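You operate a simulated robot arm through the tools that you are given. There is no shell and no other tool.

You run a simulated two-armed robot. Do the job below in one go: nothing can be reset, and whatever is moved stays where it is left.

JOB
Close down the drip tray: park both spouts, both dials to 10 ml, stopper the flask.
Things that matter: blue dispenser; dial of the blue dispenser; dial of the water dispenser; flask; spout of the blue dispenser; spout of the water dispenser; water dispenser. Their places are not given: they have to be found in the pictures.

It is judged by the outcome, as a careful person would: the job done as asked, and still so three seconds after it is handed in. It fails if anything else is knocked over, pushed out of place, dropped, spilled or broken. Lids that push on must go on centred and level and be pressed home; caps that screw on are set level and turned clockwise until they are tight.

ROBOT AND FRAMES
Two 7-joint arms with fingered hands on one trunk that stands fixed in place. Base frame: the origin is at the foot of the trunk, x ahead of it, y to its left, z up. Units: mm, rad, N and s.
The left shoulder is at [60, 138, 947], the right one opposite. With the tool pointing down near the work surface each hand reaches from about 400 to 920 mm from the base axis, measured 20 degrees to its own side. Payload 4 kg a hand.
The tool frame of a hand sits at the grasp point between the pads (the TCP): z along the fingers, y along the line on which they close. The tips reach 36 mm beyond it. The gripper opens to 120 mm; its body begins 42 mm behind the TCP. The gripper is a hand of 5 fingers: y runs from the thumb to the fingers, the wrist lies at [-15, -109, -200] in the tool frame, and closing takes about 1.5 s.
Orientation is told as [roll, pitch, yaw] about the base's x, y, z axes, in that order, counted from this pose: with the fingers straight down and the wrist toward the robot, the tool's x, y and z point along [0, 1, 0], [1, 0, 0] and [0, 0, -1] of the base frame.

CONTROLS
- The arms move only by the tool apply_moves. It takes "left_series", "right_series" or both (then of equal length, played together; a hand with none holds still); each is a list that holds one entry, the list of rows, each a list of 7 numbers: the shift along the base's x, y, z in units of 20 mm (1.0 is 20 mm), then the turn, a rotation vector about the base's x, y, z in units of 4 degrees (1.0 is 4 degrees), then the gripper command, from -1 (fully open) to 1 (shut), values between in proportion. In form: [[[x, y, z, rx, ry, rz, hand], ...]]. A call has 1 to 20 rows; each row shifts and turns the commanded pose from where the row before left it. A call with a number of a shift or a turn outside -1 to 1 is refused whole. Rows are played at 5 a second. More than 50 mm and 0.15 rad between two rows, or a gripper value outside its range, and nothing of the call is played. A pose out of reach is approached as far as the arm can. The call stops where the force on the tool passes 80 N (or 10 N more than at its start, if that is more) or the arm is blocked; 0.2 s more then pass. The fingers move at their own pace (about 153 mm/s each) and stop on an object; they squeeze with about 33 N. The grip force told is the motor's: it shows also when the fingers shut on nothing. Time passes only in rows, and 0.2 s behind the last, so rows that do not move let the fingers close. It gives the time, the measured TCP pose, the force on the tool (base axes), the opening and the grip force at its end, in the units of the frame above (readings bear some noise), with the torque about the TCP (base axes, N m) and any sound that the robot's microphone picked up.
- Cameras (640 x 400 px; columns grow to the right, rows downward): "scene" is now at [49.5, -42.9, 1605.9]; the picture's right is [-0.48, -0.88, 0.00], its down [-0.39, 0.21, -0.90] and it looks along [0.79, -0.43, -0.44] (base axes); focal length 230 px, centre (320, 200). "left" rides on the left gripper at [-69, -79, -131] in its tool frame; the picture's right is [-0.78, -0.29, 0.55], its down [0.55, -0.73, 0.40] and it looks along [0.29, 0.61, 0.74] (tool axes); focal length 222 px, centre (320, 200). "right" rides on the right gripper at [69, -79, -131] in its tool frame; the picture's right is [-0.79, 0.29, -0.55], its down [-0.55, -0.74, 0.40] and it looks along [-0.29, 0.61, 0.74] (tool axes); focal length 222 px, centre (320, 200).
- get_image(camera): a new picture of that camera. The clock stands still meanwhile.
- raise_lower(by): slides the trunk up (or, below 0, down) by that many mm; the arms and the scene camera ride with it, the base frame stays. It gives what a move gives, with no picture.
- grasp_type(shape, hand): the hand has 5 fingers and takes this shape, open, in about a second: jaw (thumb against the fingers, like two jaws); tri (thumb and two fingers); tip (a fingertip pinch); poke (one finger out to press); point (the index stretched); flat (the hand flat); cup (the hand cupped); fist (a fist). The gripper value then closes the fingers along that shape, each until it touches; the sizes above hold for jaw. It gives what a move gives, with no picture.
- pan_tilt(pan, tilt): turns the head with the scene camera to pan (to the left, within 1.501 rad either way) and tilt (down, from -0.506 to 1.204), counted from straight ahead of the robot. It gives what a move gives.
- probe_pixels(camera, pixels): for up to 12 pixels [column, row] of the newest picture of that camera ("zoom" is the newest enlarged one), the place [x, y, z] in the base frame of the surface seen there, good to about 3 mm. The clock stands still meanwhile.
- zoom(camera, box): a new picture of the part [left, top, right, bottom] of that camera's present view, enlarged. The clock stands still meanwhile.
- sign_off(): hands the job in; it is judged then, once.

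Unless the task says otherwise, let go and move clear before handing in.

The tools are called after "Call:" by a JSON object that holds its "op" and its "data". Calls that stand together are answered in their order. apply_moves: Moves the arms, as the interface text tells. Its arguments: {"type":"object","properties":{"left_series":{"type":"array"},"right_series":{"type":"array"}},"required":[]} The other tools are called the same way: raise_lower (by) moves the trunk up or down; grasp_type (shape, hand) gives the hand a shape; pan_tilt (pan, tilt) turns the head that bears the scene camera; get_image (camera) takes a picture; probe_pixels (camera, pixels) gives the place of the surface under pixels of a picture; zoom (camera, box) takes an enlarged picture of a part of a camera's view; sign_off () hands the job in.

At the start:

```text
time: 0.0
left_tcp_pos: [413.0, -3.7, 1533.5]
left_orientation: [0.0, 0.001, -0.001]
left_ft_force: [1.0, 0.5, 0.2]
left_torque: [0.05, 0.04, 0.01]
left_opening: 119.8
left_finger_force: 0.0
left_shape: jaw
right_tcp_pos: [275.7, -307.9, 1496.6]
right_orientation: [0.002, 0.001, 0.0]
right_ft_force: [0.6, 0.3, 0.6]
right_torque: [-0.01, 0.03, 0.03]
right_opening: 119.7
right_finger_force: 0.0
right_shape: jaw
trunk travel left (down, up): [-525.0, 65.0]
head pan, tilt (commanded): [-0.496, 0.461]
```

scene: 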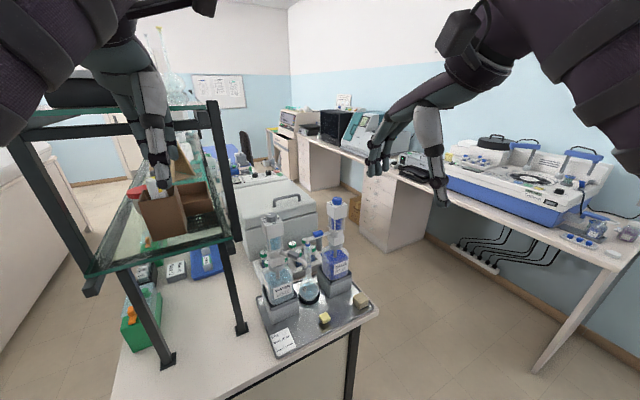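
right: 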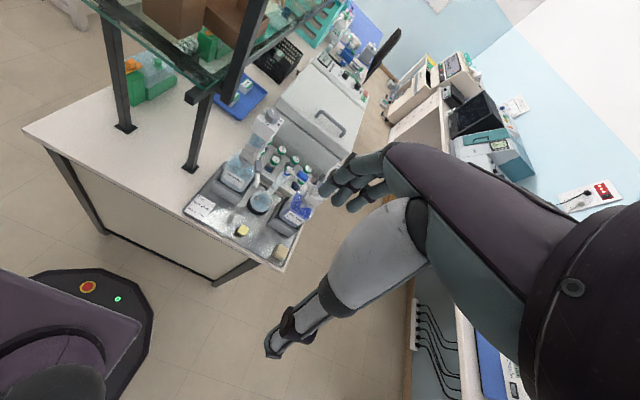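
left: 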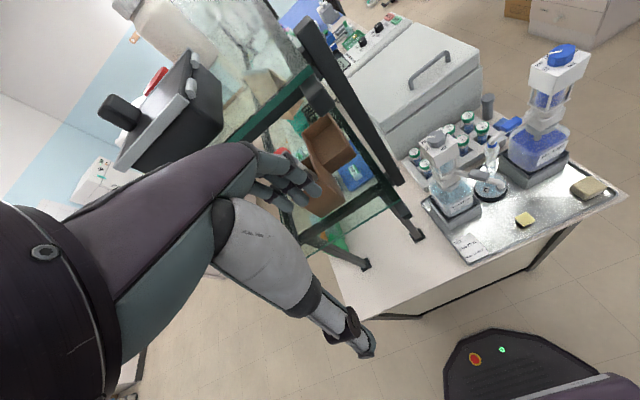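

The scene picture shows the drip tray with two dispensers at about (280,270) and (335,250) and a flask at (308,285). I'll zoom in for detail.

Call:
{"op": "zoom", "data": {"camera": "scene", "box": [230, 180, 390, 360]}}

Call:
{"op": "zoom", "data": {"camera": "left", "box": [390, 30, 630, 270]}}

Call:
{"op": "zoom", "data": {"camera": "right", "box": [180, 90, 340, 280]}}

```text
2.22 times, centred on (310, 270) of scene
```

zoom: 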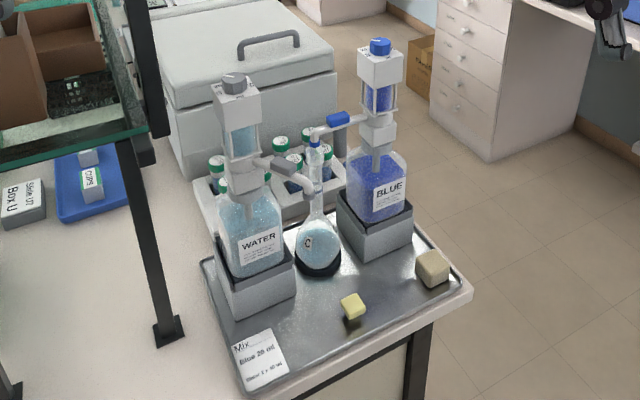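

```text
1.67 times, centred on (510, 150) of left
```

zoom: 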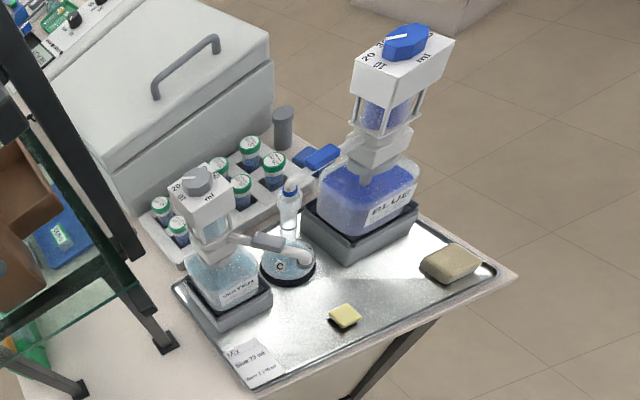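

```text
2.11 times, centred on (260, 185) of right
```

zoom: 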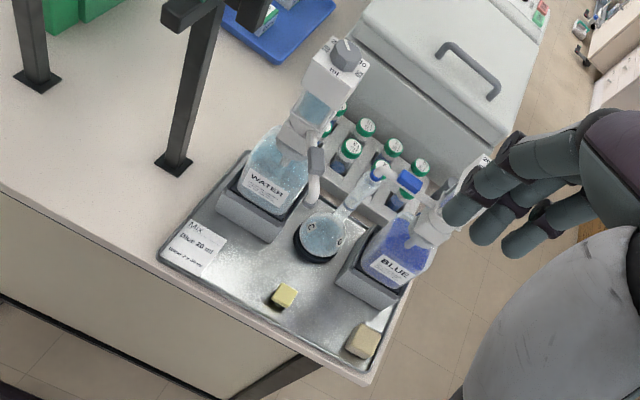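

I can see the dispensers with dials on top, spouts over the flask, a yellow item and a beige item. I'll probe the positions of the main features in the scene view.

Call:
{"op": "get_image", "data": {"camera": "scene"}}

Call:
{"op": "probe_pixels", "data": {"camera": "scene", "pixels": [[273, 217], [337, 200], [280, 292], [338, 265], [309, 294], [310, 250], [325, 319], [360, 301], [283, 341], [375, 308], [338, 248], [306, 300]]}}

Call:
{"op": "zoom", "data": {"camera": "scene", "box": [250, 190, 330, 250]}}

Call:
{"op": "zoom", "data": {"camera": "scene", "box": [280, 230, 380, 330]}}

Call:
{"op": "zoom", "data": {"camera": "left", "box": [410, 110, 530, 210]}}

Call:
{"op": "zoom", "data": {"camera": "left", "box": [490, 30, 620, 210]}}

```text
taken
```

scene: 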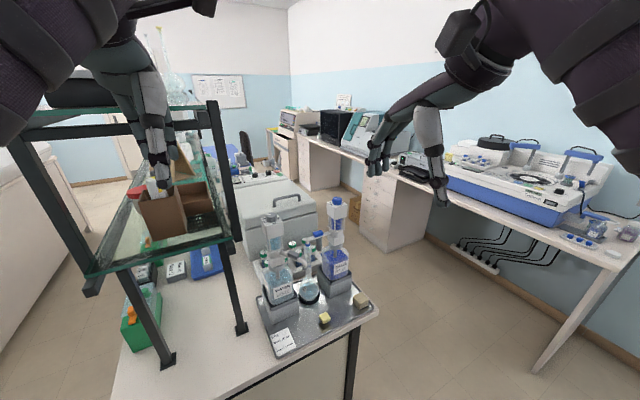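

```text
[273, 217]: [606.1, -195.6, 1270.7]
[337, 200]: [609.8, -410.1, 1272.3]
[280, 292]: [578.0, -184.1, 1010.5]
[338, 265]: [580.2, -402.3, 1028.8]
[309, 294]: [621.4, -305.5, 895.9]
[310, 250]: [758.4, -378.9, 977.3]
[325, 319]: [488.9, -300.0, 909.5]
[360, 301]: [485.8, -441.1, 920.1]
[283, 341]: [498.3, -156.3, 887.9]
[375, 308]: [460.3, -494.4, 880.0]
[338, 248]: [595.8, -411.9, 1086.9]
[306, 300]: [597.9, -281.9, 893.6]
```

```text
6.67 times, centred on (290, 220) of scene
```

zoom: 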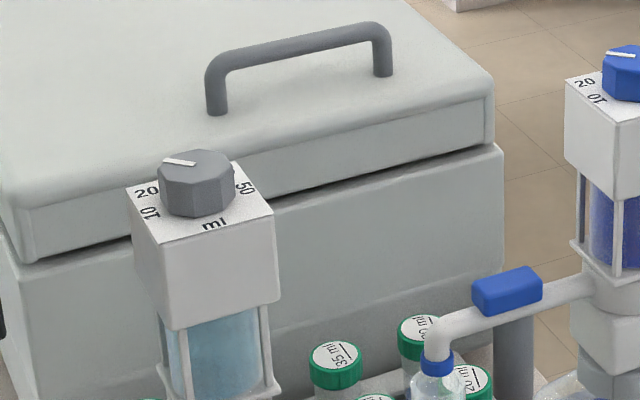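

```text
4.00 times, centred on (330, 280) of scene
```

zoom: 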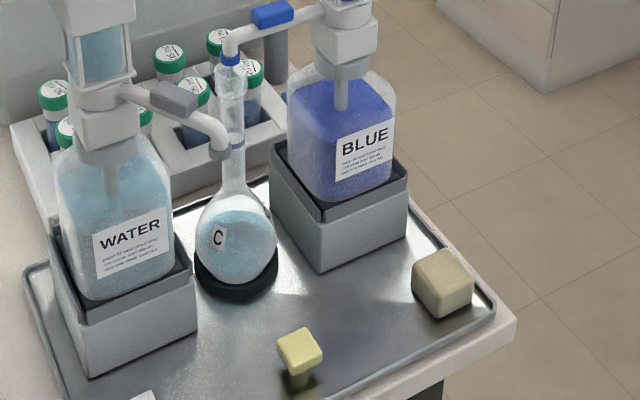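

```text
4.00 times, centred on (470, 160) of left
```

zoom: 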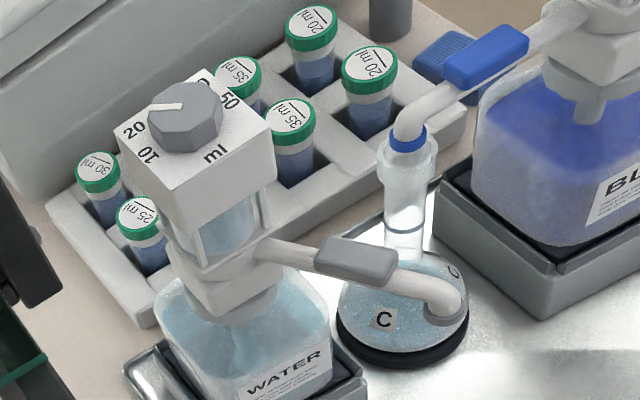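

```text
2.22 times, centred on (555, 120) of left
```

zoom: 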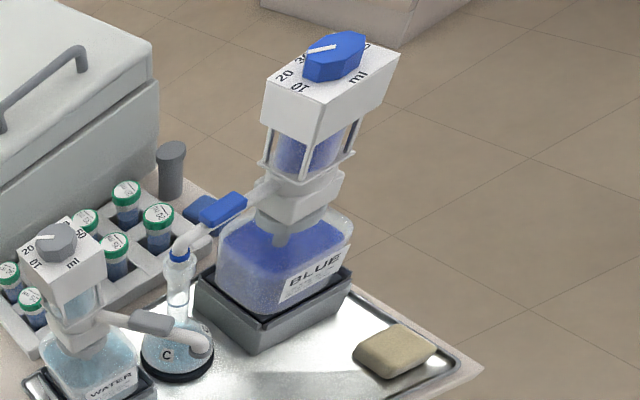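

The spouts both reach toward the flask "C": blue tip sits at the flask mouth (~(312,245) scene), water spout in front of it, and the yellow block at (325,319) looks like a stopper with a stem. I'll bring the right hand nearer for a closer look.

Call:
{"op": "apply_moves", "data": {"right_series": [[[0.8, 0.43, -0.6, 0, 0, 0, -1], [0.8, 0.43, -0.6, 0, 0, 0, -1], [0.8, 0.43, -0.6, 0, 0, 0, -1], [0.8, 0.43, -0.6, 0, 0, 0, -1], [0.8, 0.43, -0.6, 0, 0, 0, -1], [0.8, 0.43, -0.6, 0, 0, 0, -1], [0.8, 0.43, -0.6, 0, 0, 0, -1], [0.8, 0.43, -0.6, 0, 0, 0, -1]]]}}

Call:
{"op": "get_image", "data": {"camera": "right"}}

Call:
{"op": "get_image", "data": {"camera": "scene"}}

```text
time: 1.8
left_tcp_pos: [414.0, -3.9, 1533.0]
left_orientation: [0.001, 0.001, 0.001]
left_ft_force: [0.5, 0.0, 0.8]
left_torque: [-0.01, 0.0, 0.0]
left_opening: 119.6
left_finger_force: 0.0
left_shape: jaw
right_tcp_pos: [405.0, -238.3, 1400.4]
right_orientation: [0.001, 0.002, 0.0]
right_ft_force: [-0.4, -0.9, -0.2]
right_torque: [0.01, 0.0, 0.01]
right_opening: 119.6
right_finger_force: 0.0
right_shape: jaw
trunk travel left (down, up): [-525.0, 65.0]
head pan, tilt (commanded): [-0.496, 0.461]
```

```text
taken
```

right: 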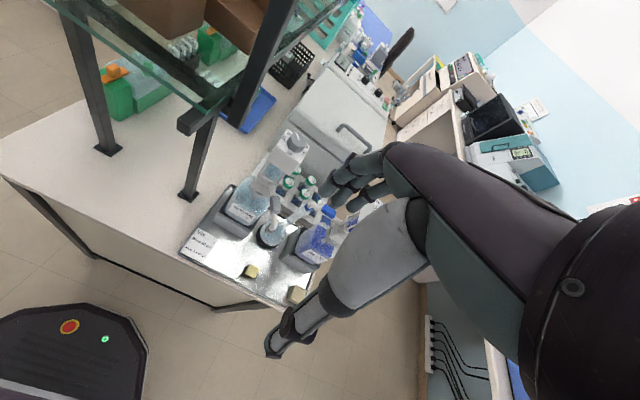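

```text
taken
```

scene: 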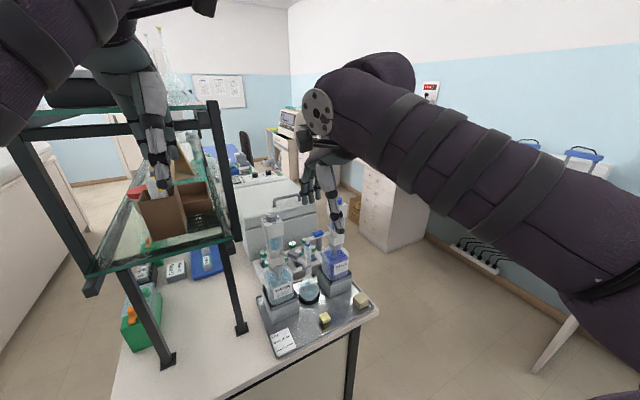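

The right view shows the tray at (180-340, 130-310). I'll zoom on it from this nearer viewpoint.

Call:
{"op": "zoom", "data": {"camera": "right", "box": [225, 125, 345, 205]}}

Call:
{"op": "zoom", "data": {"camera": "right", "box": [180, 170, 340, 310]}}

Call:
{"op": "zoom", "data": {"camera": "left", "box": [410, 120, 470, 160]}}

Call:
{"op": "zoom", "data": {"camera": "left", "box": [525, 40, 600, 90]}}

```text
5.00 times, centred on (285, 165) of right
```

zoom: 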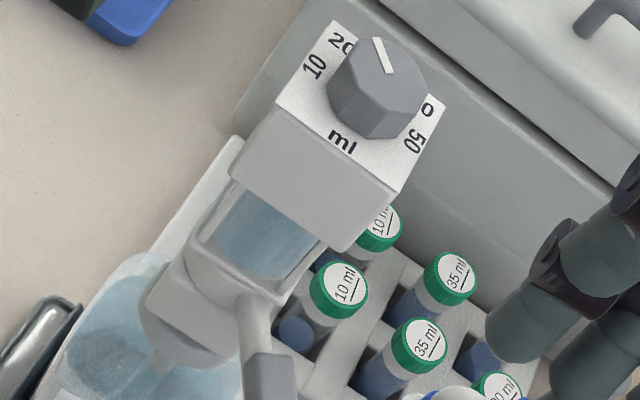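

```text
2.86 times, centred on (260, 240) of right
```

zoom: 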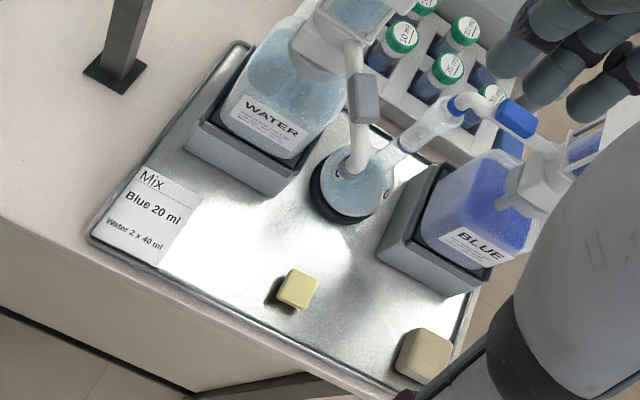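

```text
10.00 times, centred on (440, 140) of left
```

zoom: 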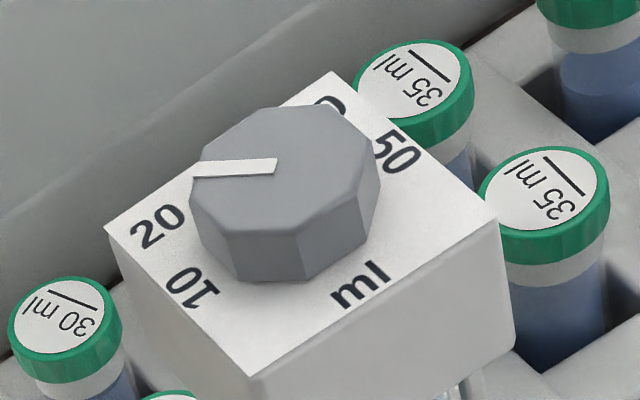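

```text
8.00 times, centred on (562, 65) of left
```

zoom: 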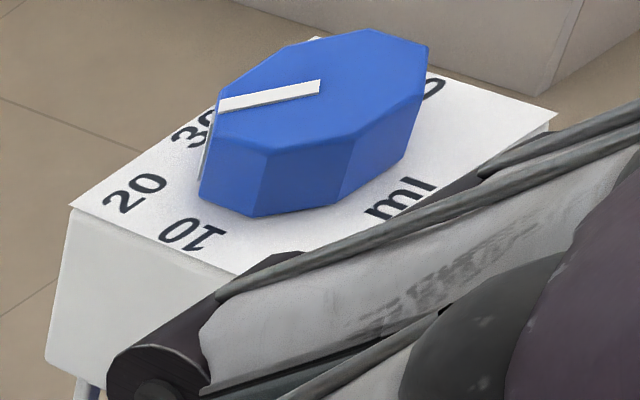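

The dial labels 10, 20, 30(hidden), 40, 50 run round each knob; both pointers seem near 30. I'll probe the water dial plate and knob in an enlarged left view.

Call:
{"op": "zoom", "data": {"camera": "left", "box": [410, 120, 470, 160]}}

Call:
{"op": "probe_pixels", "data": {"camera": "zoom", "pixels": [[250, 370], [115, 228], [490, 215], [335, 78], [160, 225], [195, 288], [360, 285], [400, 150], [330, 105], [200, 168], [270, 168], [290, 160]]}}

Call:
{"op": "zoom", "data": {"camera": "right", "box": [270, 125, 318, 155]}}

Call:
{"op": "probe_pixels", "data": {"camera": "zoom", "pixels": [[320, 200], [320, 100], [200, 200], [450, 200]]}}

```text
10.00 times, centred on (440, 140) of left
```

zoom: 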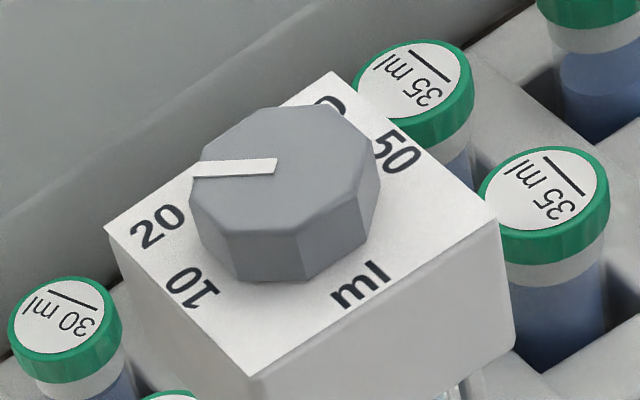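

```text
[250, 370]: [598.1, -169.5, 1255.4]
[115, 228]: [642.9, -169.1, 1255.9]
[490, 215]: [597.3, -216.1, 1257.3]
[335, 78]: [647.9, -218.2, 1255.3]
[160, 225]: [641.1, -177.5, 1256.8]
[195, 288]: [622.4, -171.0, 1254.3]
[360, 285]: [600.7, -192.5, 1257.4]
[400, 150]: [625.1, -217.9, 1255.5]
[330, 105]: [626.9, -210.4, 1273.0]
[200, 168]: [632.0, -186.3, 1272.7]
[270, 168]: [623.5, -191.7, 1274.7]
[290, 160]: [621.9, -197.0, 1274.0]
```

```text
13.33 times, centred on (294, 140) of right
```

zoom: 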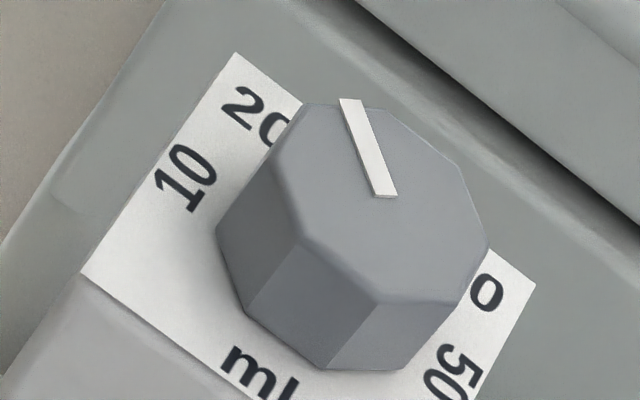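

```text
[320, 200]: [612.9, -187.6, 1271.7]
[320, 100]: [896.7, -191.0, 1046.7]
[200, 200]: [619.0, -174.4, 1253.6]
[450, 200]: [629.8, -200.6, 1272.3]
```

Water pointer works out at about 45° (the "20" mark at the back-left), with 10 at the left (+y). Now I'll probe the spouts, flask mouth, and surroundings in the left view.

Call:
{"op": "zoom", "data": {"camera": "left", "box": [420, 100, 540, 220]}}

Call:
{"op": "probe_pixels", "data": {"camera": "zoom", "pixels": [[240, 240], [340, 255], [440, 300], [410, 120], [420, 100], [470, 55], [410, 145], [405, 240], [360, 310], [320, 340], [295, 245], [240, 255]]}}

Call:
{"op": "zoom", "data": {"camera": "right", "box": [240, 170, 340, 260]}}

Call:
{"op": "probe_pixels", "data": {"camera": "zoom", "pixels": [[320, 200], [180, 200], [150, 120], [400, 200], [460, 110], [500, 150], [540, 250]]}}

```text
3.33 times, centred on (480, 160) of left
```

zoom: 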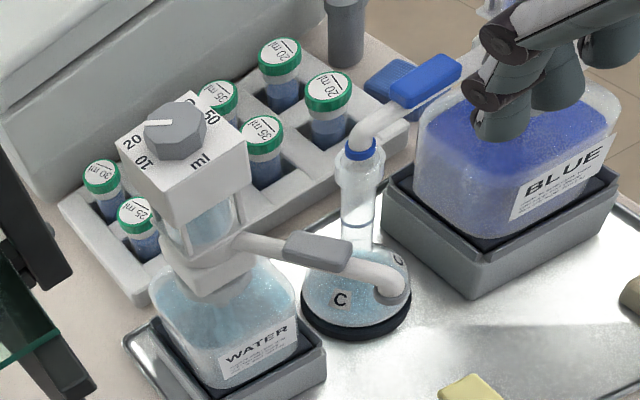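

```text
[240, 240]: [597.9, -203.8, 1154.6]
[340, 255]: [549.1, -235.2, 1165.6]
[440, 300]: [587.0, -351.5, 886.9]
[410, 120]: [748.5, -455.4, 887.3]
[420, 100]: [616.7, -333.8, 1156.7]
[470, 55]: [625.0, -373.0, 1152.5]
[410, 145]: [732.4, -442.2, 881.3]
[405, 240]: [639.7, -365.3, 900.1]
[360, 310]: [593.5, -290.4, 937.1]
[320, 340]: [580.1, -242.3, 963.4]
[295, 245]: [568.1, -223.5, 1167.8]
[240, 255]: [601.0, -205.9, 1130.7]
```

```text
4.44 times, centred on (290, 215) of right
```

zoom: 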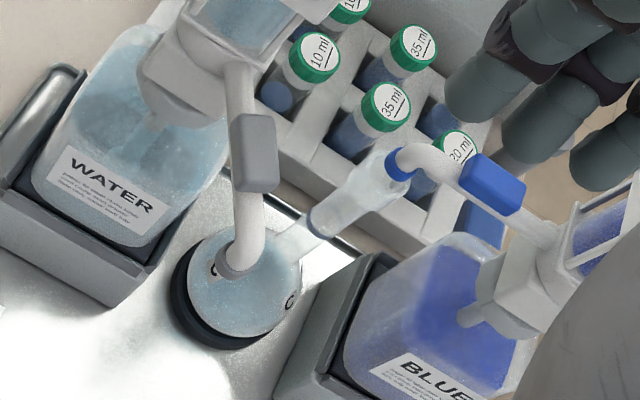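

```text
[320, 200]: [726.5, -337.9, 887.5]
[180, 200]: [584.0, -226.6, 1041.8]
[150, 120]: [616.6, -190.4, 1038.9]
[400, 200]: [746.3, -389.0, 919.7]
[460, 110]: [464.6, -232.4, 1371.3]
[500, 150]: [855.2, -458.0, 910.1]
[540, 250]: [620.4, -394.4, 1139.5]
```

The blue spout tip appears to be over/in the flask mouth, while the water spout points forward of it. I'll zoom strongly on the spouts and flask mouth and look for park marks.

Call:
{"op": "zoom", "data": {"camera": "scene", "box": [260, 235, 320, 275]}}

Call:
{"op": "zoom", "data": {"camera": "scene", "box": [295, 225, 355, 265]}}

Call:
{"op": "zoom", "data": {"camera": "left", "box": [470, 110, 530, 160]}}

Call:
{"op": "zoom", "data": {"camera": "left", "box": [425, 150, 505, 210]}}

Call:
{"op": "zoom", "data": {"camera": "right", "box": [255, 160, 305, 200]}}

Call:
{"op": "zoom", "data": {"camera": "right", "box": [230, 255, 320, 315]}}

```text
10.00 times, centred on (290, 255) of scene
```

zoom: 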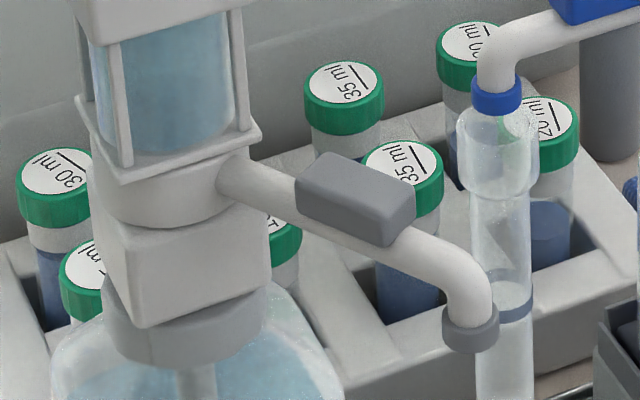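

```text
10.00 times, centred on (325, 245) of scene
```

zoom: 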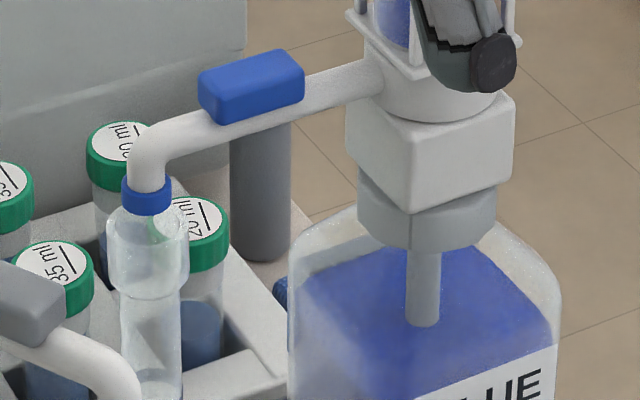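

```text
8.00 times, centred on (500, 135) of left
```

zoom: 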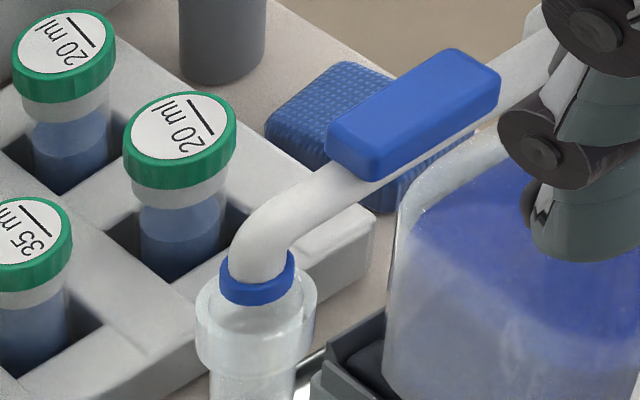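

```text
6.67 times, centred on (465, 180) of left
```

zoom: 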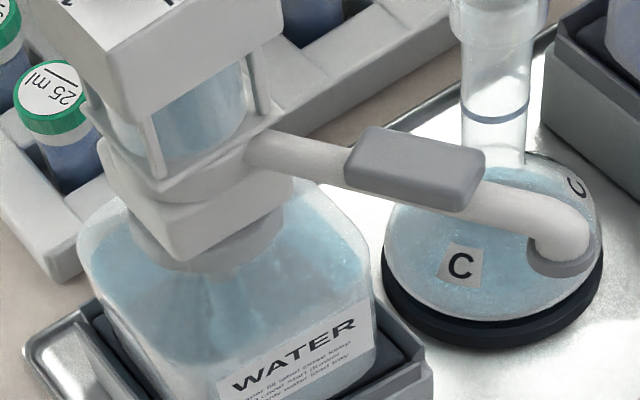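

```text
10.00 times, centred on (280, 180) of right
```

zoom: 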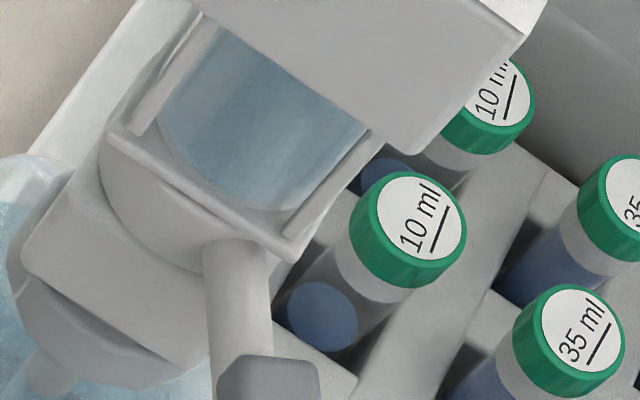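

```text
6.67 times, centred on (275, 285) of right
```

zoom: 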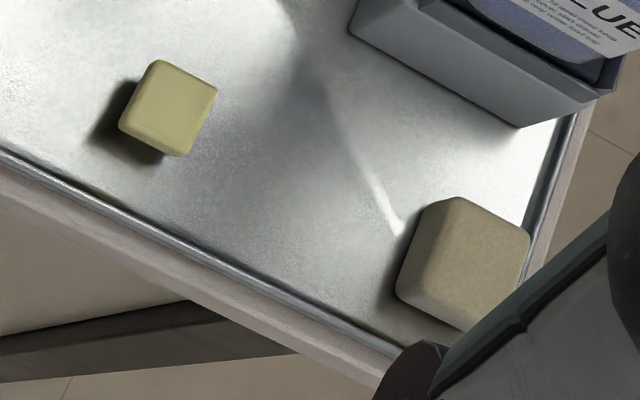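

I'll zoom harder on the flask mouth under the blue tip and on the yellow block to see its shape.

Call:
{"op": "zoom", "data": {"camera": "scene", "box": [302, 240, 320, 252]}}

Call:
{"op": "zoom", "data": {"camera": "left", "box": [483, 135, 507, 151]}}

Call:
{"op": "zoom", "data": {"camera": "scene", "box": [310, 308, 340, 332]}}

Call:
{"op": "zoom", "data": {"camera": "right", "box": [238, 258, 268, 282]}}

Call:
{"op": "zoom", "data": {"camera": "left", "box": [505, 205, 545, 235]}}

```text
16.00 times, centred on (311, 246) of scene
```

zoom: 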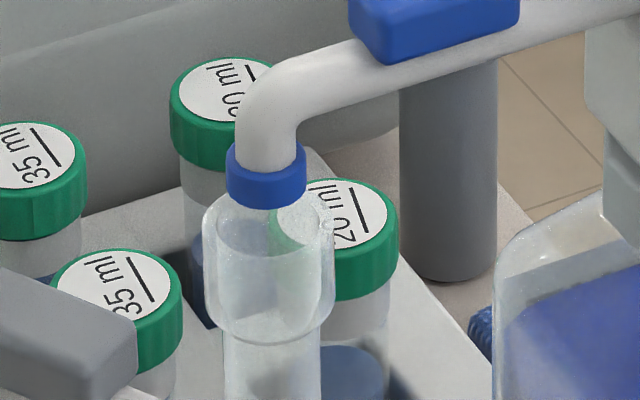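

```text
16.00 times, centred on (495, 143) of left
```

zoom: 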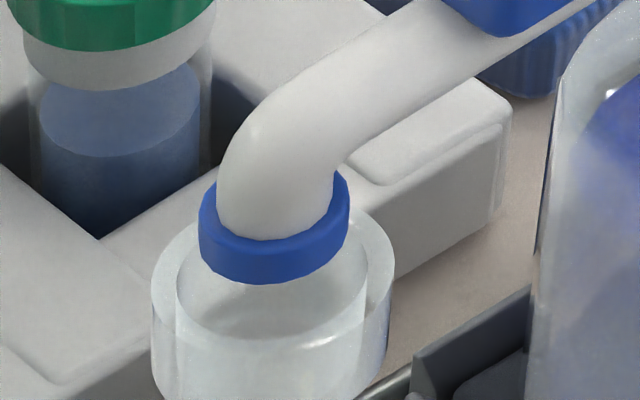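

```text
16.00 times, centred on (325, 320) of scene
```

zoom: 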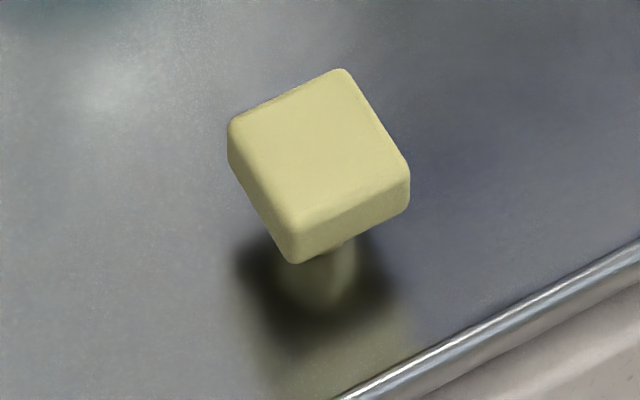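

```text
16.00 times, centred on (253, 270) of right
```

zoom: 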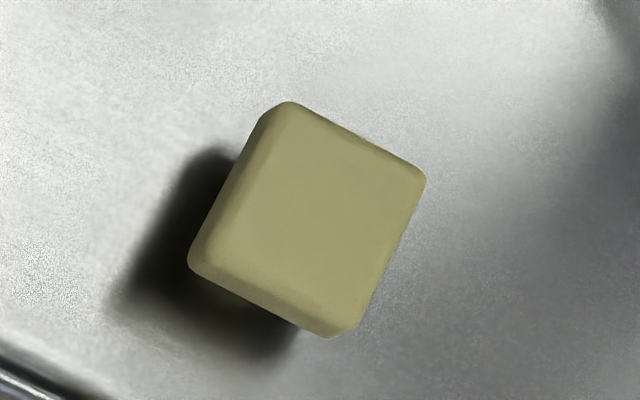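

```text
13.33 times, centred on (525, 220) of left
```

zoom: 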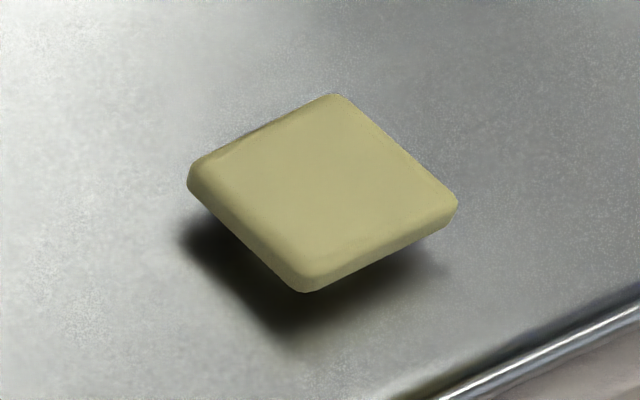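

The yellow stopper stands upright on its stem at about (490,-300), head uppermost, and the blue tip sits just above the flask mouth. I'll try the fingertip pinch shape on the right hand to see where its tips lie.

Call:
{"op": "grasp_type", "data": {"shape": "tip", "hand": "right"}}

Call:
{"op": "get_image", "data": {"camera": "right"}}

Call:
{"op": "zoom", "data": {"camera": "scene", "box": [270, 120, 430, 260]}}

Call:
{"op": "get_image", "data": {"camera": "left"}}

```text
time: 2.7
left_tcp_pos: [412.8, -3.2, 1533.7]
left_orientation: [0.0, 0.0, -0.001]
left_ft_force: [0.2, 0.0, 0.1]
left_torque: [-0.03, -0.01, 0.0]
left_opening: 119.8
left_finger_force: 0.2
left_shape: jaw
right_tcp_pos: [403.2, -239.1, 1401.9]
right_orientation: [-0.001, 0.001, -0.001]
right_ft_force: [-0.1, -0.1, -0.5]
right_torque: [0.0, 0.02, 0.02]
right_opening: 119.9
right_finger_force: 0.0
right_shape: tip
trunk travel left (down, up): [-525.0, 65.0]
head pan, tilt (commanded): [-0.496, 0.461]
```

```text
taken
```

right: 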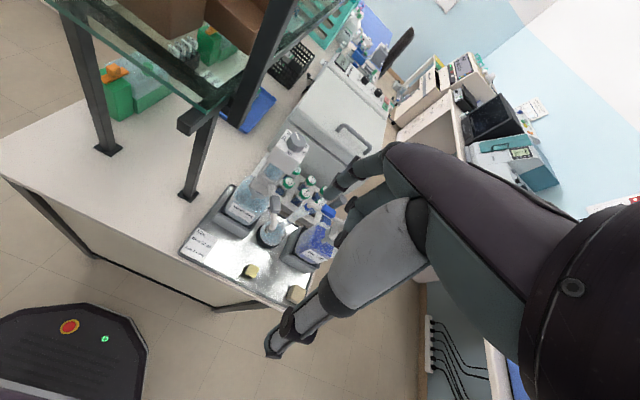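

```text
2.86 times, centred on (350, 190) of scene
```

zoom: 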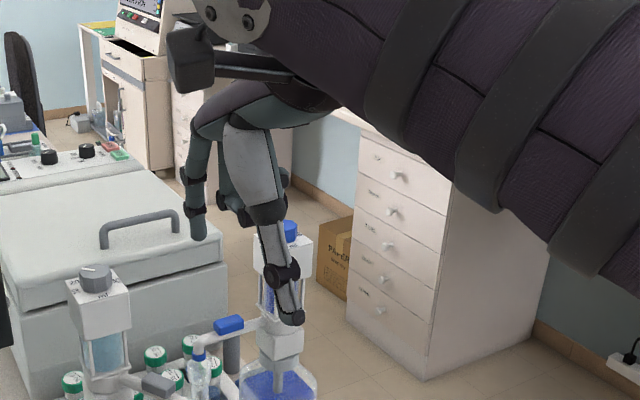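

```text
taken
```

left: 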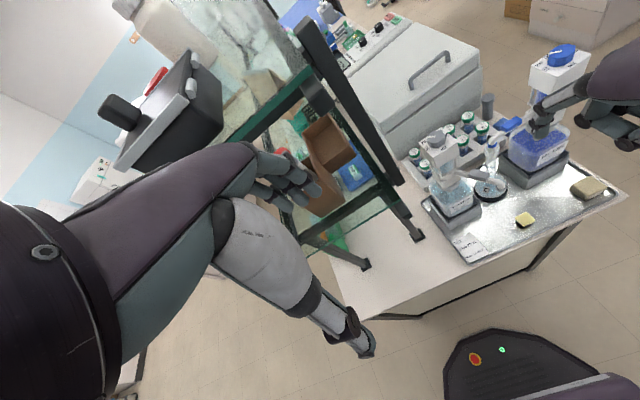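

The tip shape leaves thumb and index out with the other fingers curled. I'll close it in free air to see where the tips meet.

Call:
{"op": "apply_moves", "data": {"right_series": [[[0, 0, 0, 0, 0, 0, 1], [0, 0, 0, 0, 0, 0, 1], [0, 0, 0, 0, 0, 0, 1], [0, 0, 0, 0, 0, 0, 1], [0, 0, 0, 0, 0, 0, 1], [0, 0, 0, 0, 0, 0, 1], [0, 0, 0, 0, 0, 0, 1], [0, 0, 0, 0, 0, 0, 1]]]}}

Call:
{"op": "zoom", "data": {"camera": "right", "box": [240, 130, 440, 360]}}

Call:
{"op": "zoom", "data": {"camera": "scene", "box": [290, 140, 370, 220]}}

```text
time: 4.5
left_tcp_pos: [412.9, -3.7, 1533.6]
left_orientation: [0.001, -0.001, 0.0]
left_ft_force: [0.2, 0.4, -0.8]
left_torque: [-0.04, 0.02, 0.03]
left_opening: 119.8
left_finger_force: 0.1
left_shape: jaw
right_tcp_pos: [403.8, -238.7, 1399.9]
right_orientation: [0.001, -0.002, 0.001]
right_ft_force: [-0.2, 0.7, 0.1]
right_torque: [0.0, 0.01, -0.01]
right_opening: 0.3
right_finger_force: 33.0
right_shape: tip
trunk travel left (down, up): [-525.0, 65.0]
head pan, tilt (commanded): [-0.496, 0.461]
```

```text
1.74 times, centred on (340, 245) of right
```

zoom: 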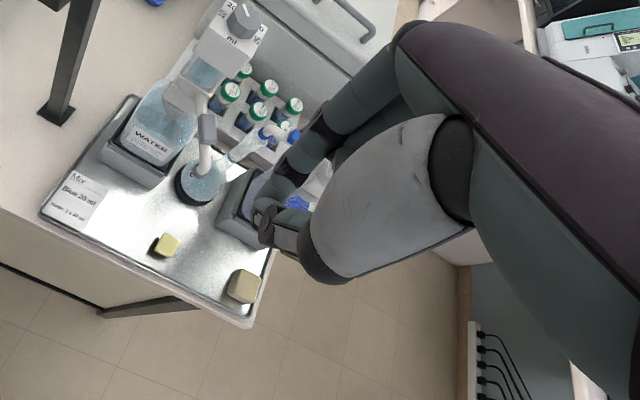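

```text
5.00 times, centred on (330, 180) of scene
```

zoom: 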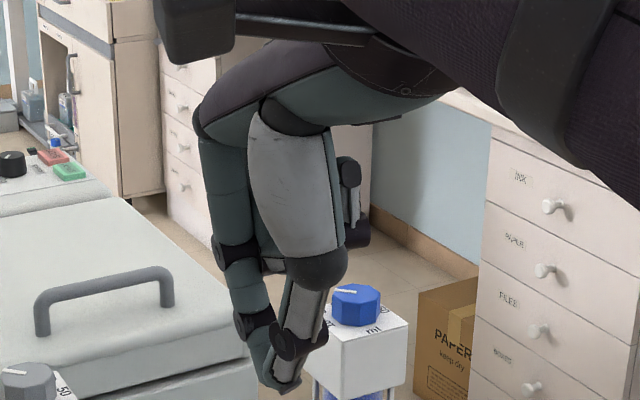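

The tips meet low at about (275,385) in the enlarged scene view. I'll probe it to learn the tip offset from the TCP.

Call:
{"op": "probe_pixels", "data": {"camera": "zoom", "pixels": [[285, 388], [265, 378], [270, 360], [290, 360], [300, 340], [255, 325], [355, 230], [275, 262]]}}

Call:
{"op": "zoom", "data": {"camera": "right", "box": [290, 180, 370, 280]}}

Call:
{"op": "probe_pixels", "data": {"camera": "zoom", "pixels": [[320, 200], [200, 200], [250, 250], [150, 250]]}}

```text
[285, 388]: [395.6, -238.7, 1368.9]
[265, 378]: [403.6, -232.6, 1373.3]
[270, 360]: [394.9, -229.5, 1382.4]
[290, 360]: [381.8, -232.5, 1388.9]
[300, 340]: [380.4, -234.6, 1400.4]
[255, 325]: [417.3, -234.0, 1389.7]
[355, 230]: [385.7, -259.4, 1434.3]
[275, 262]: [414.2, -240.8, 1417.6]
```

```text
4.00 times, centred on (330, 230) of right
```

zoom: 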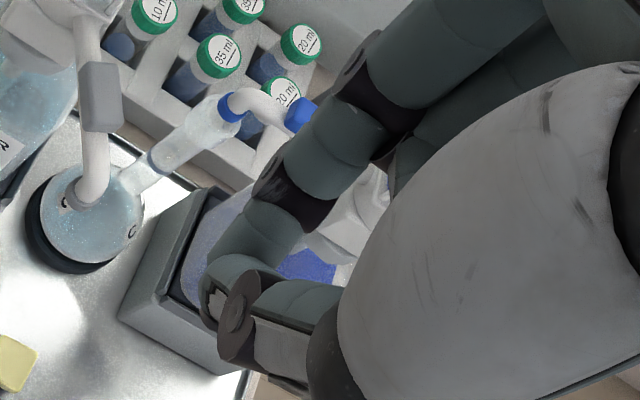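

```text
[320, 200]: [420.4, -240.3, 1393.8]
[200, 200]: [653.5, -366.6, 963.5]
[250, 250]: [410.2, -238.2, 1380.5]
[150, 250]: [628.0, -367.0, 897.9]
```

The closed tip pinch is a narrow "stick" ending about 33 mm below the TCP. The left hand suits the blue spout (its palm extends away from the blue head), so I'll check where the shelf stands relative to the left arm.

Call:
{"op": "get_image", "data": {"camera": "scene"}}

Call:
{"op": "probe_pixels", "data": {"camera": "scene", "pixels": [[92, 282], [232, 230], [213, 105], [240, 328], [222, 200], [15, 150], [160, 200], [167, 358], [225, 240], [300, 195], [300, 185], [270, 190]]}}

Call:
{"op": "get_image", "data": {"camera": "left"}}

Call:
{"op": "probe_pixels", "data": {"camera": "left", "pixels": [[310, 30], [395, 175], [315, 80], [418, 235], [365, 262], [487, 100], [345, 120], [300, 240]]}}

```text
taken
```

scene: 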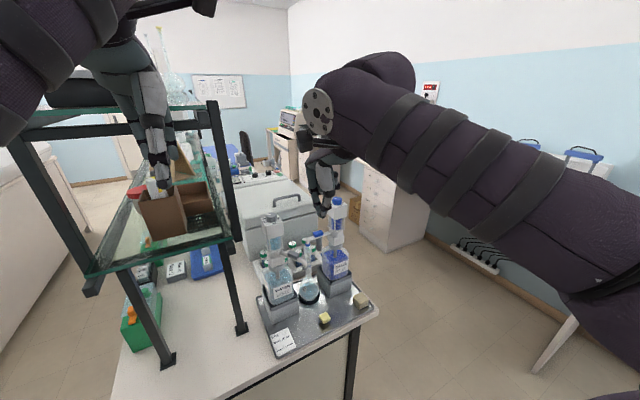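

```text
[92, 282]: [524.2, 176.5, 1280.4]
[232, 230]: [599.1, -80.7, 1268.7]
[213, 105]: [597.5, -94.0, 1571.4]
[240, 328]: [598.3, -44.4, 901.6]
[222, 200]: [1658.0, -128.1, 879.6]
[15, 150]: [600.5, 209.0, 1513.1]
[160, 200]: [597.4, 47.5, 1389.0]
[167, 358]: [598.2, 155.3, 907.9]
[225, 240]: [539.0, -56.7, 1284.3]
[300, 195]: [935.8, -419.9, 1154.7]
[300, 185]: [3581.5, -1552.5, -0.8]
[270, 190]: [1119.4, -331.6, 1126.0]
```

```text
taken
```

left: 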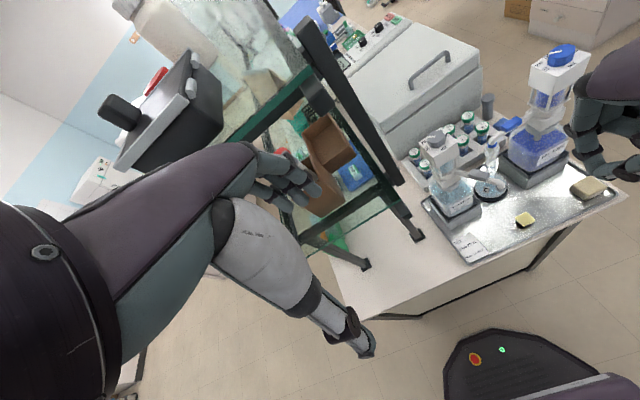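

```text
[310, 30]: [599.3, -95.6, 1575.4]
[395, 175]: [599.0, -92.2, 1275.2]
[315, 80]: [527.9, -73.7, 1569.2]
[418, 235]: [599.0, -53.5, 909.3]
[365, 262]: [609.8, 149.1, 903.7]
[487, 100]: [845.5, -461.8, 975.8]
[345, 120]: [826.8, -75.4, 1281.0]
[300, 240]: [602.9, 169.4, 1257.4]
```

The shelf stands at x>525, y>-95, clear of the working lane. Now I'll measure the two spouts' tubes, handles and tips more exactly.

Call:
{"op": "zoom", "data": {"camera": "left", "box": [425, 150, 505, 210]}}

Call:
{"op": "probe_pixels", "data": {"camera": "zoom", "pixels": [[265, 150], [300, 162], [350, 165], [400, 150], [470, 165], [420, 190], [500, 200], [540, 215], [575, 215], [585, 245], [560, 265], [450, 200]]}}

Call:
{"op": "zoom", "data": {"camera": "left", "box": [470, 110, 530, 160]}}

Call:
{"op": "probe_pixels", "data": {"camera": "zoom", "pixels": [[340, 120], [450, 60], [480, 80], [370, 165], [310, 190], [270, 215], [245, 255], [260, 290], [235, 275], [290, 270], [215, 320], [300, 320]]}}

```text
6.67 times, centred on (465, 180) of left
```

zoom: 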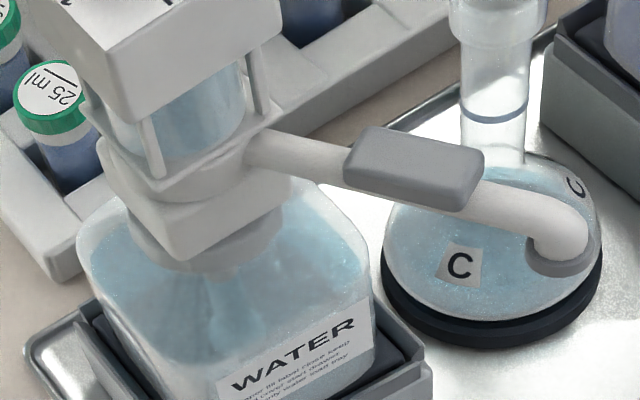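

```text
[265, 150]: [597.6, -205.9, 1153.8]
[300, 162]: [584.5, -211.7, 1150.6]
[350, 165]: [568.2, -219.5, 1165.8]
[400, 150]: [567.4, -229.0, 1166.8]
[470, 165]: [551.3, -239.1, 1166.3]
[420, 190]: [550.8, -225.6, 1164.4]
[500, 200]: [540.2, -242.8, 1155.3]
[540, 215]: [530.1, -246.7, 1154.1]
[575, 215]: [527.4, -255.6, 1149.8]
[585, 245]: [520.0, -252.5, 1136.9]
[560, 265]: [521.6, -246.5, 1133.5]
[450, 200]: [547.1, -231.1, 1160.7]
```

```text
8.00 times, centred on (500, 135) of left
```

zoom: 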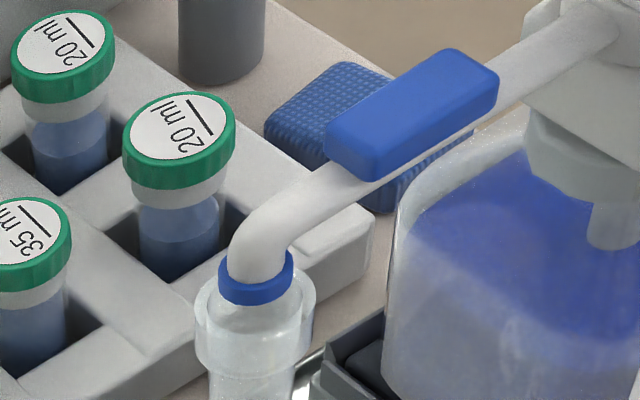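

```text
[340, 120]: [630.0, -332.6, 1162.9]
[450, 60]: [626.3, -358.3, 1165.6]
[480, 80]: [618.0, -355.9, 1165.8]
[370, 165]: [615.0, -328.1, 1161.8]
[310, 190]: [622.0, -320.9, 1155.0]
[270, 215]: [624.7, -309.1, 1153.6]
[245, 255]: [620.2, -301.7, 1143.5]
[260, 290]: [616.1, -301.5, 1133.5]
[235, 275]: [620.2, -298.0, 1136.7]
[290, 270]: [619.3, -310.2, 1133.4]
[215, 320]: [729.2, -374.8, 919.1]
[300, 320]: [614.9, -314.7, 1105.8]
```

The blue tip is at about (621,-304,1132) and the water tip at about (524,-250,1135), each ~110 mm from its axis. I'll check how far the knuckles stick out beyond the TCP, to plan clearances.

Call:
{"op": "zoom", "data": {"camera": "scene", "box": [290, 130, 370, 210]}}

Call:
{"op": "probe_pixels", "data": {"camera": "zoom", "pixels": [[205, 190], [218, 245], [230, 295], [250, 350], [265, 420], [290, 190], [280, 110], [230, 130], [355, 290], [350, 240], [330, 80], [400, 110]]}}

```text
5.00 times, centred on (330, 170) of scene
```

zoom: 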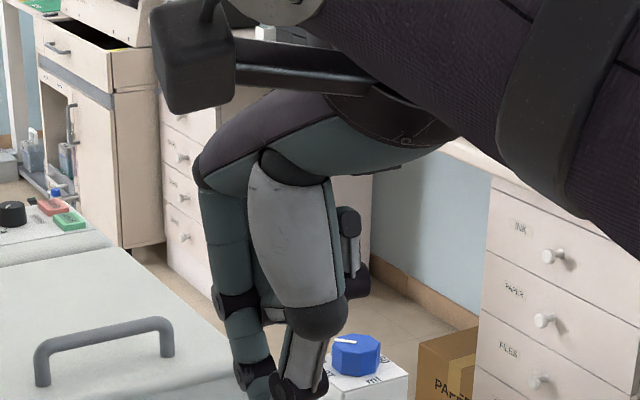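

```text
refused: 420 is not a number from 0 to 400
```

Call:
{"op": "probe_pixels", "data": {"camera": "zoom", "pixels": [[205, 190], [218, 245], [230, 295], [250, 350], [265, 390], [290, 210], [290, 110], [220, 150], [355, 290], [350, 220], [340, 100], [190, 70]]}}

```text
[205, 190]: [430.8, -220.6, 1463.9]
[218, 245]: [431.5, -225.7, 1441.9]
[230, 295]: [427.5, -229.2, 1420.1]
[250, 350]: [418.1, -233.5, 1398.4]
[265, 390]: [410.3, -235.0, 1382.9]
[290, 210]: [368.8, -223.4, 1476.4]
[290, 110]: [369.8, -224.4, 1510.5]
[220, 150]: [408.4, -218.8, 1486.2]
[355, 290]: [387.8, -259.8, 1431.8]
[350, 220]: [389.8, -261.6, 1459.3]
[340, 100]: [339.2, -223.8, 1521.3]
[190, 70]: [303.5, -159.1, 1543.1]
```

The knuckles reach only ~45 mm ahead of the TCP and the palm starts ~65 mm above it, so the right hand can work in front of the water head. I'll move the closed tips above the flask side of the water spout.

Call:
{"op": "apply_moves", "data": {"right_series": [[[0.92, -0.26, 0, 0, 0, 0, 1], [0.92, -0.26, 0, 0, 0, 0, 1], [0.92, -0.26, 0, 0, 0, 0, 1], [0.92, -0.26, 0, 0, 0, 0, 1], [0.92, -0.26, 0, 0, 0, 0, 1], [0.92, -0.26, 0, 0, 0, 0, 1], [0.92, -0.26, 0, 0, 0, 0, 1], [0.92, -0.26, 0, 0, 0, 0, 1], [0, 0, -0.9, 0, 0, 0, 1], [0, 0, -0.9, 0, 0, 0, 1], [0, 0, -0.9, 0, 0, 0, 1], [0, 0, -0.9, 0, 0, 0, 1], [0, 0, -0.9, 0, 0, 0, 1], [0, 0, -0.5, 0, 0, 0, 1], [0, 0, 0, 0, 0, 0, 1]]]}}

Call:
{"op": "get_image", "data": {"camera": "scene"}}

Call:
{"op": "get_image", "data": {"camera": "left"}}

Call:
{"op": "get_image", "data": {"camera": "right"}}

```text
time: 7.7
left_tcp_pos: [413.0, -4.1, 1533.3]
left_orientation: [0.001, 0.0, 0.001]
left_ft_force: [0.3, 0.4, 0.8]
left_torque: [-0.03, 0.01, 0.01]
left_opening: 119.8
left_finger_force: 0.0
left_shape: jaw
right_tcp_pos: [549.7, -282.7, 1301.8]
right_orientation: [0.0, 0.0, -0.001]
right_ft_force: [1.1, 0.5, -0.7]
right_torque: [0.01, -0.01, -0.02]
right_opening: 0.1
right_finger_force: 33.1
right_shape: tip
trunk travel left (down, up): [-525.0, 65.0]
head pan, tilt (commanded): [-0.496, 0.461]
```

```text
taken
```

scene: 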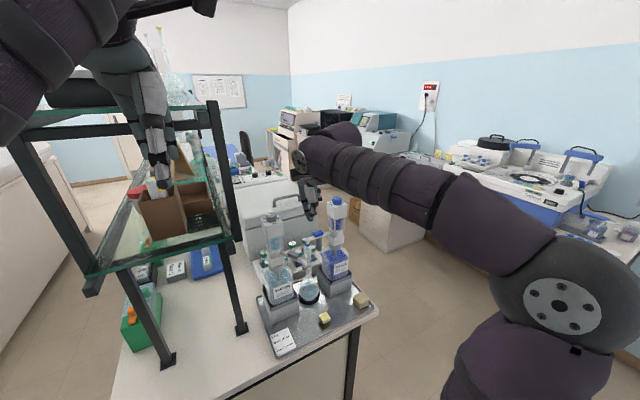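

```text
taken
```

left: 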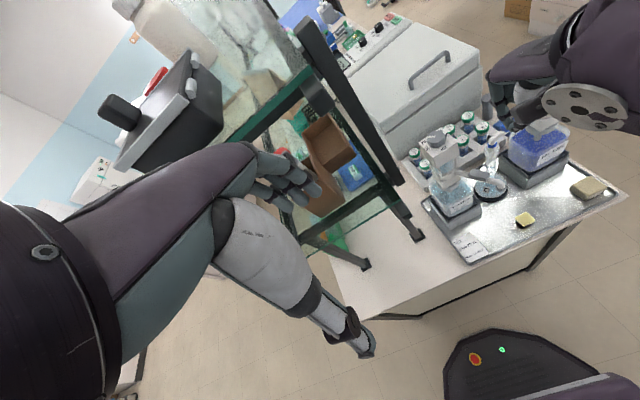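

```text
taken
```

right: 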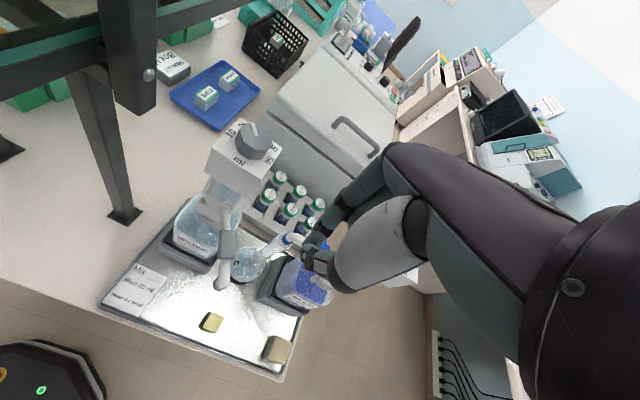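

The right hand is above the gap between water spout and flask. I'll descend to spout height (TCP z ≈ 1172) still clear of the tube and check.

Call:
{"op": "apply_moves", "data": {"right_series": [[[0, 0, -0.9, 0, 0, 0, 1], [0, 0, -0.9, 0, 0, 0, 1], [0, 0, -0.9, 0, 0, 0, 1], [0, 0, -0.9, 0, 0, 0, 1], [0, 0, -0.9, 0, 0, 0, 1], [0, 0, -0.9, 0, 0, 0, 1], [0, 0, -0.9, 0, 0, 0, 1], [0, 0, 0, 0, 0, 0, 1]]]}}

Call:
{"op": "zoom", "data": {"camera": "scene", "box": [250, 190, 370, 290]}}

Call:
{"op": "zoom", "data": {"camera": "right", "box": [180, 120, 400, 300]}}

Call:
{"op": "zoom", "data": {"camera": "left", "box": [420, 100, 560, 220]}}

```text
time: 9.5
left_tcp_pos: [412.7, -2.8, 1533.5]
left_orientation: [0.001, 0.0, 0.0]
left_ft_force: [-0.1, -0.3, 0.4]
left_torque: [-0.02, -0.01, 0.01]
left_opening: 119.6
left_finger_force: 0.1
left_shape: jaw
right_tcp_pos: [551.6, -281.5, 1174.2]
right_orientation: [0.002, -0.001, -0.001]
right_ft_force: [-0.1, 0.3, 0.9]
right_torque: [0.02, 0.03, -0.02]
right_opening: 0.1
right_finger_force: 32.9
right_shape: tip
trunk travel left (down, up): [-525.0, 65.0]
head pan, tilt (commanded): [-0.496, 0.461]
```

```text
4.00 times, centred on (310, 240) of scene
```

zoom: 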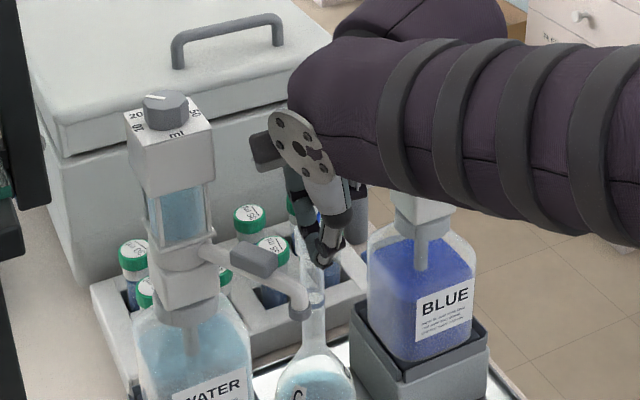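

```text
2.22 times, centred on (290, 210) of right
```

zoom: 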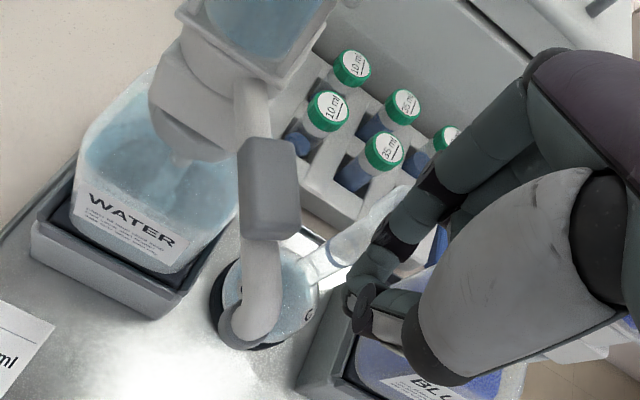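

```text
3.33 times, centred on (490, 160) of left
```

zoom: 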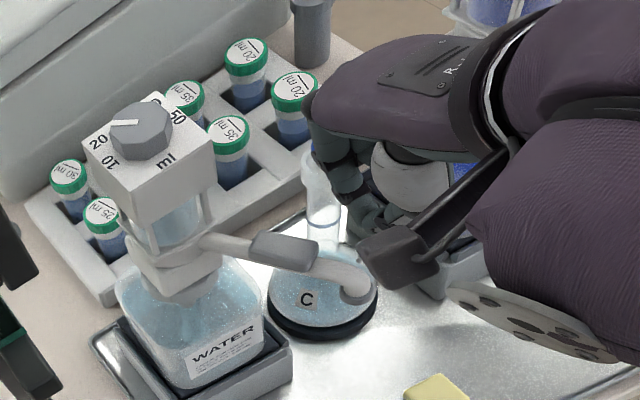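

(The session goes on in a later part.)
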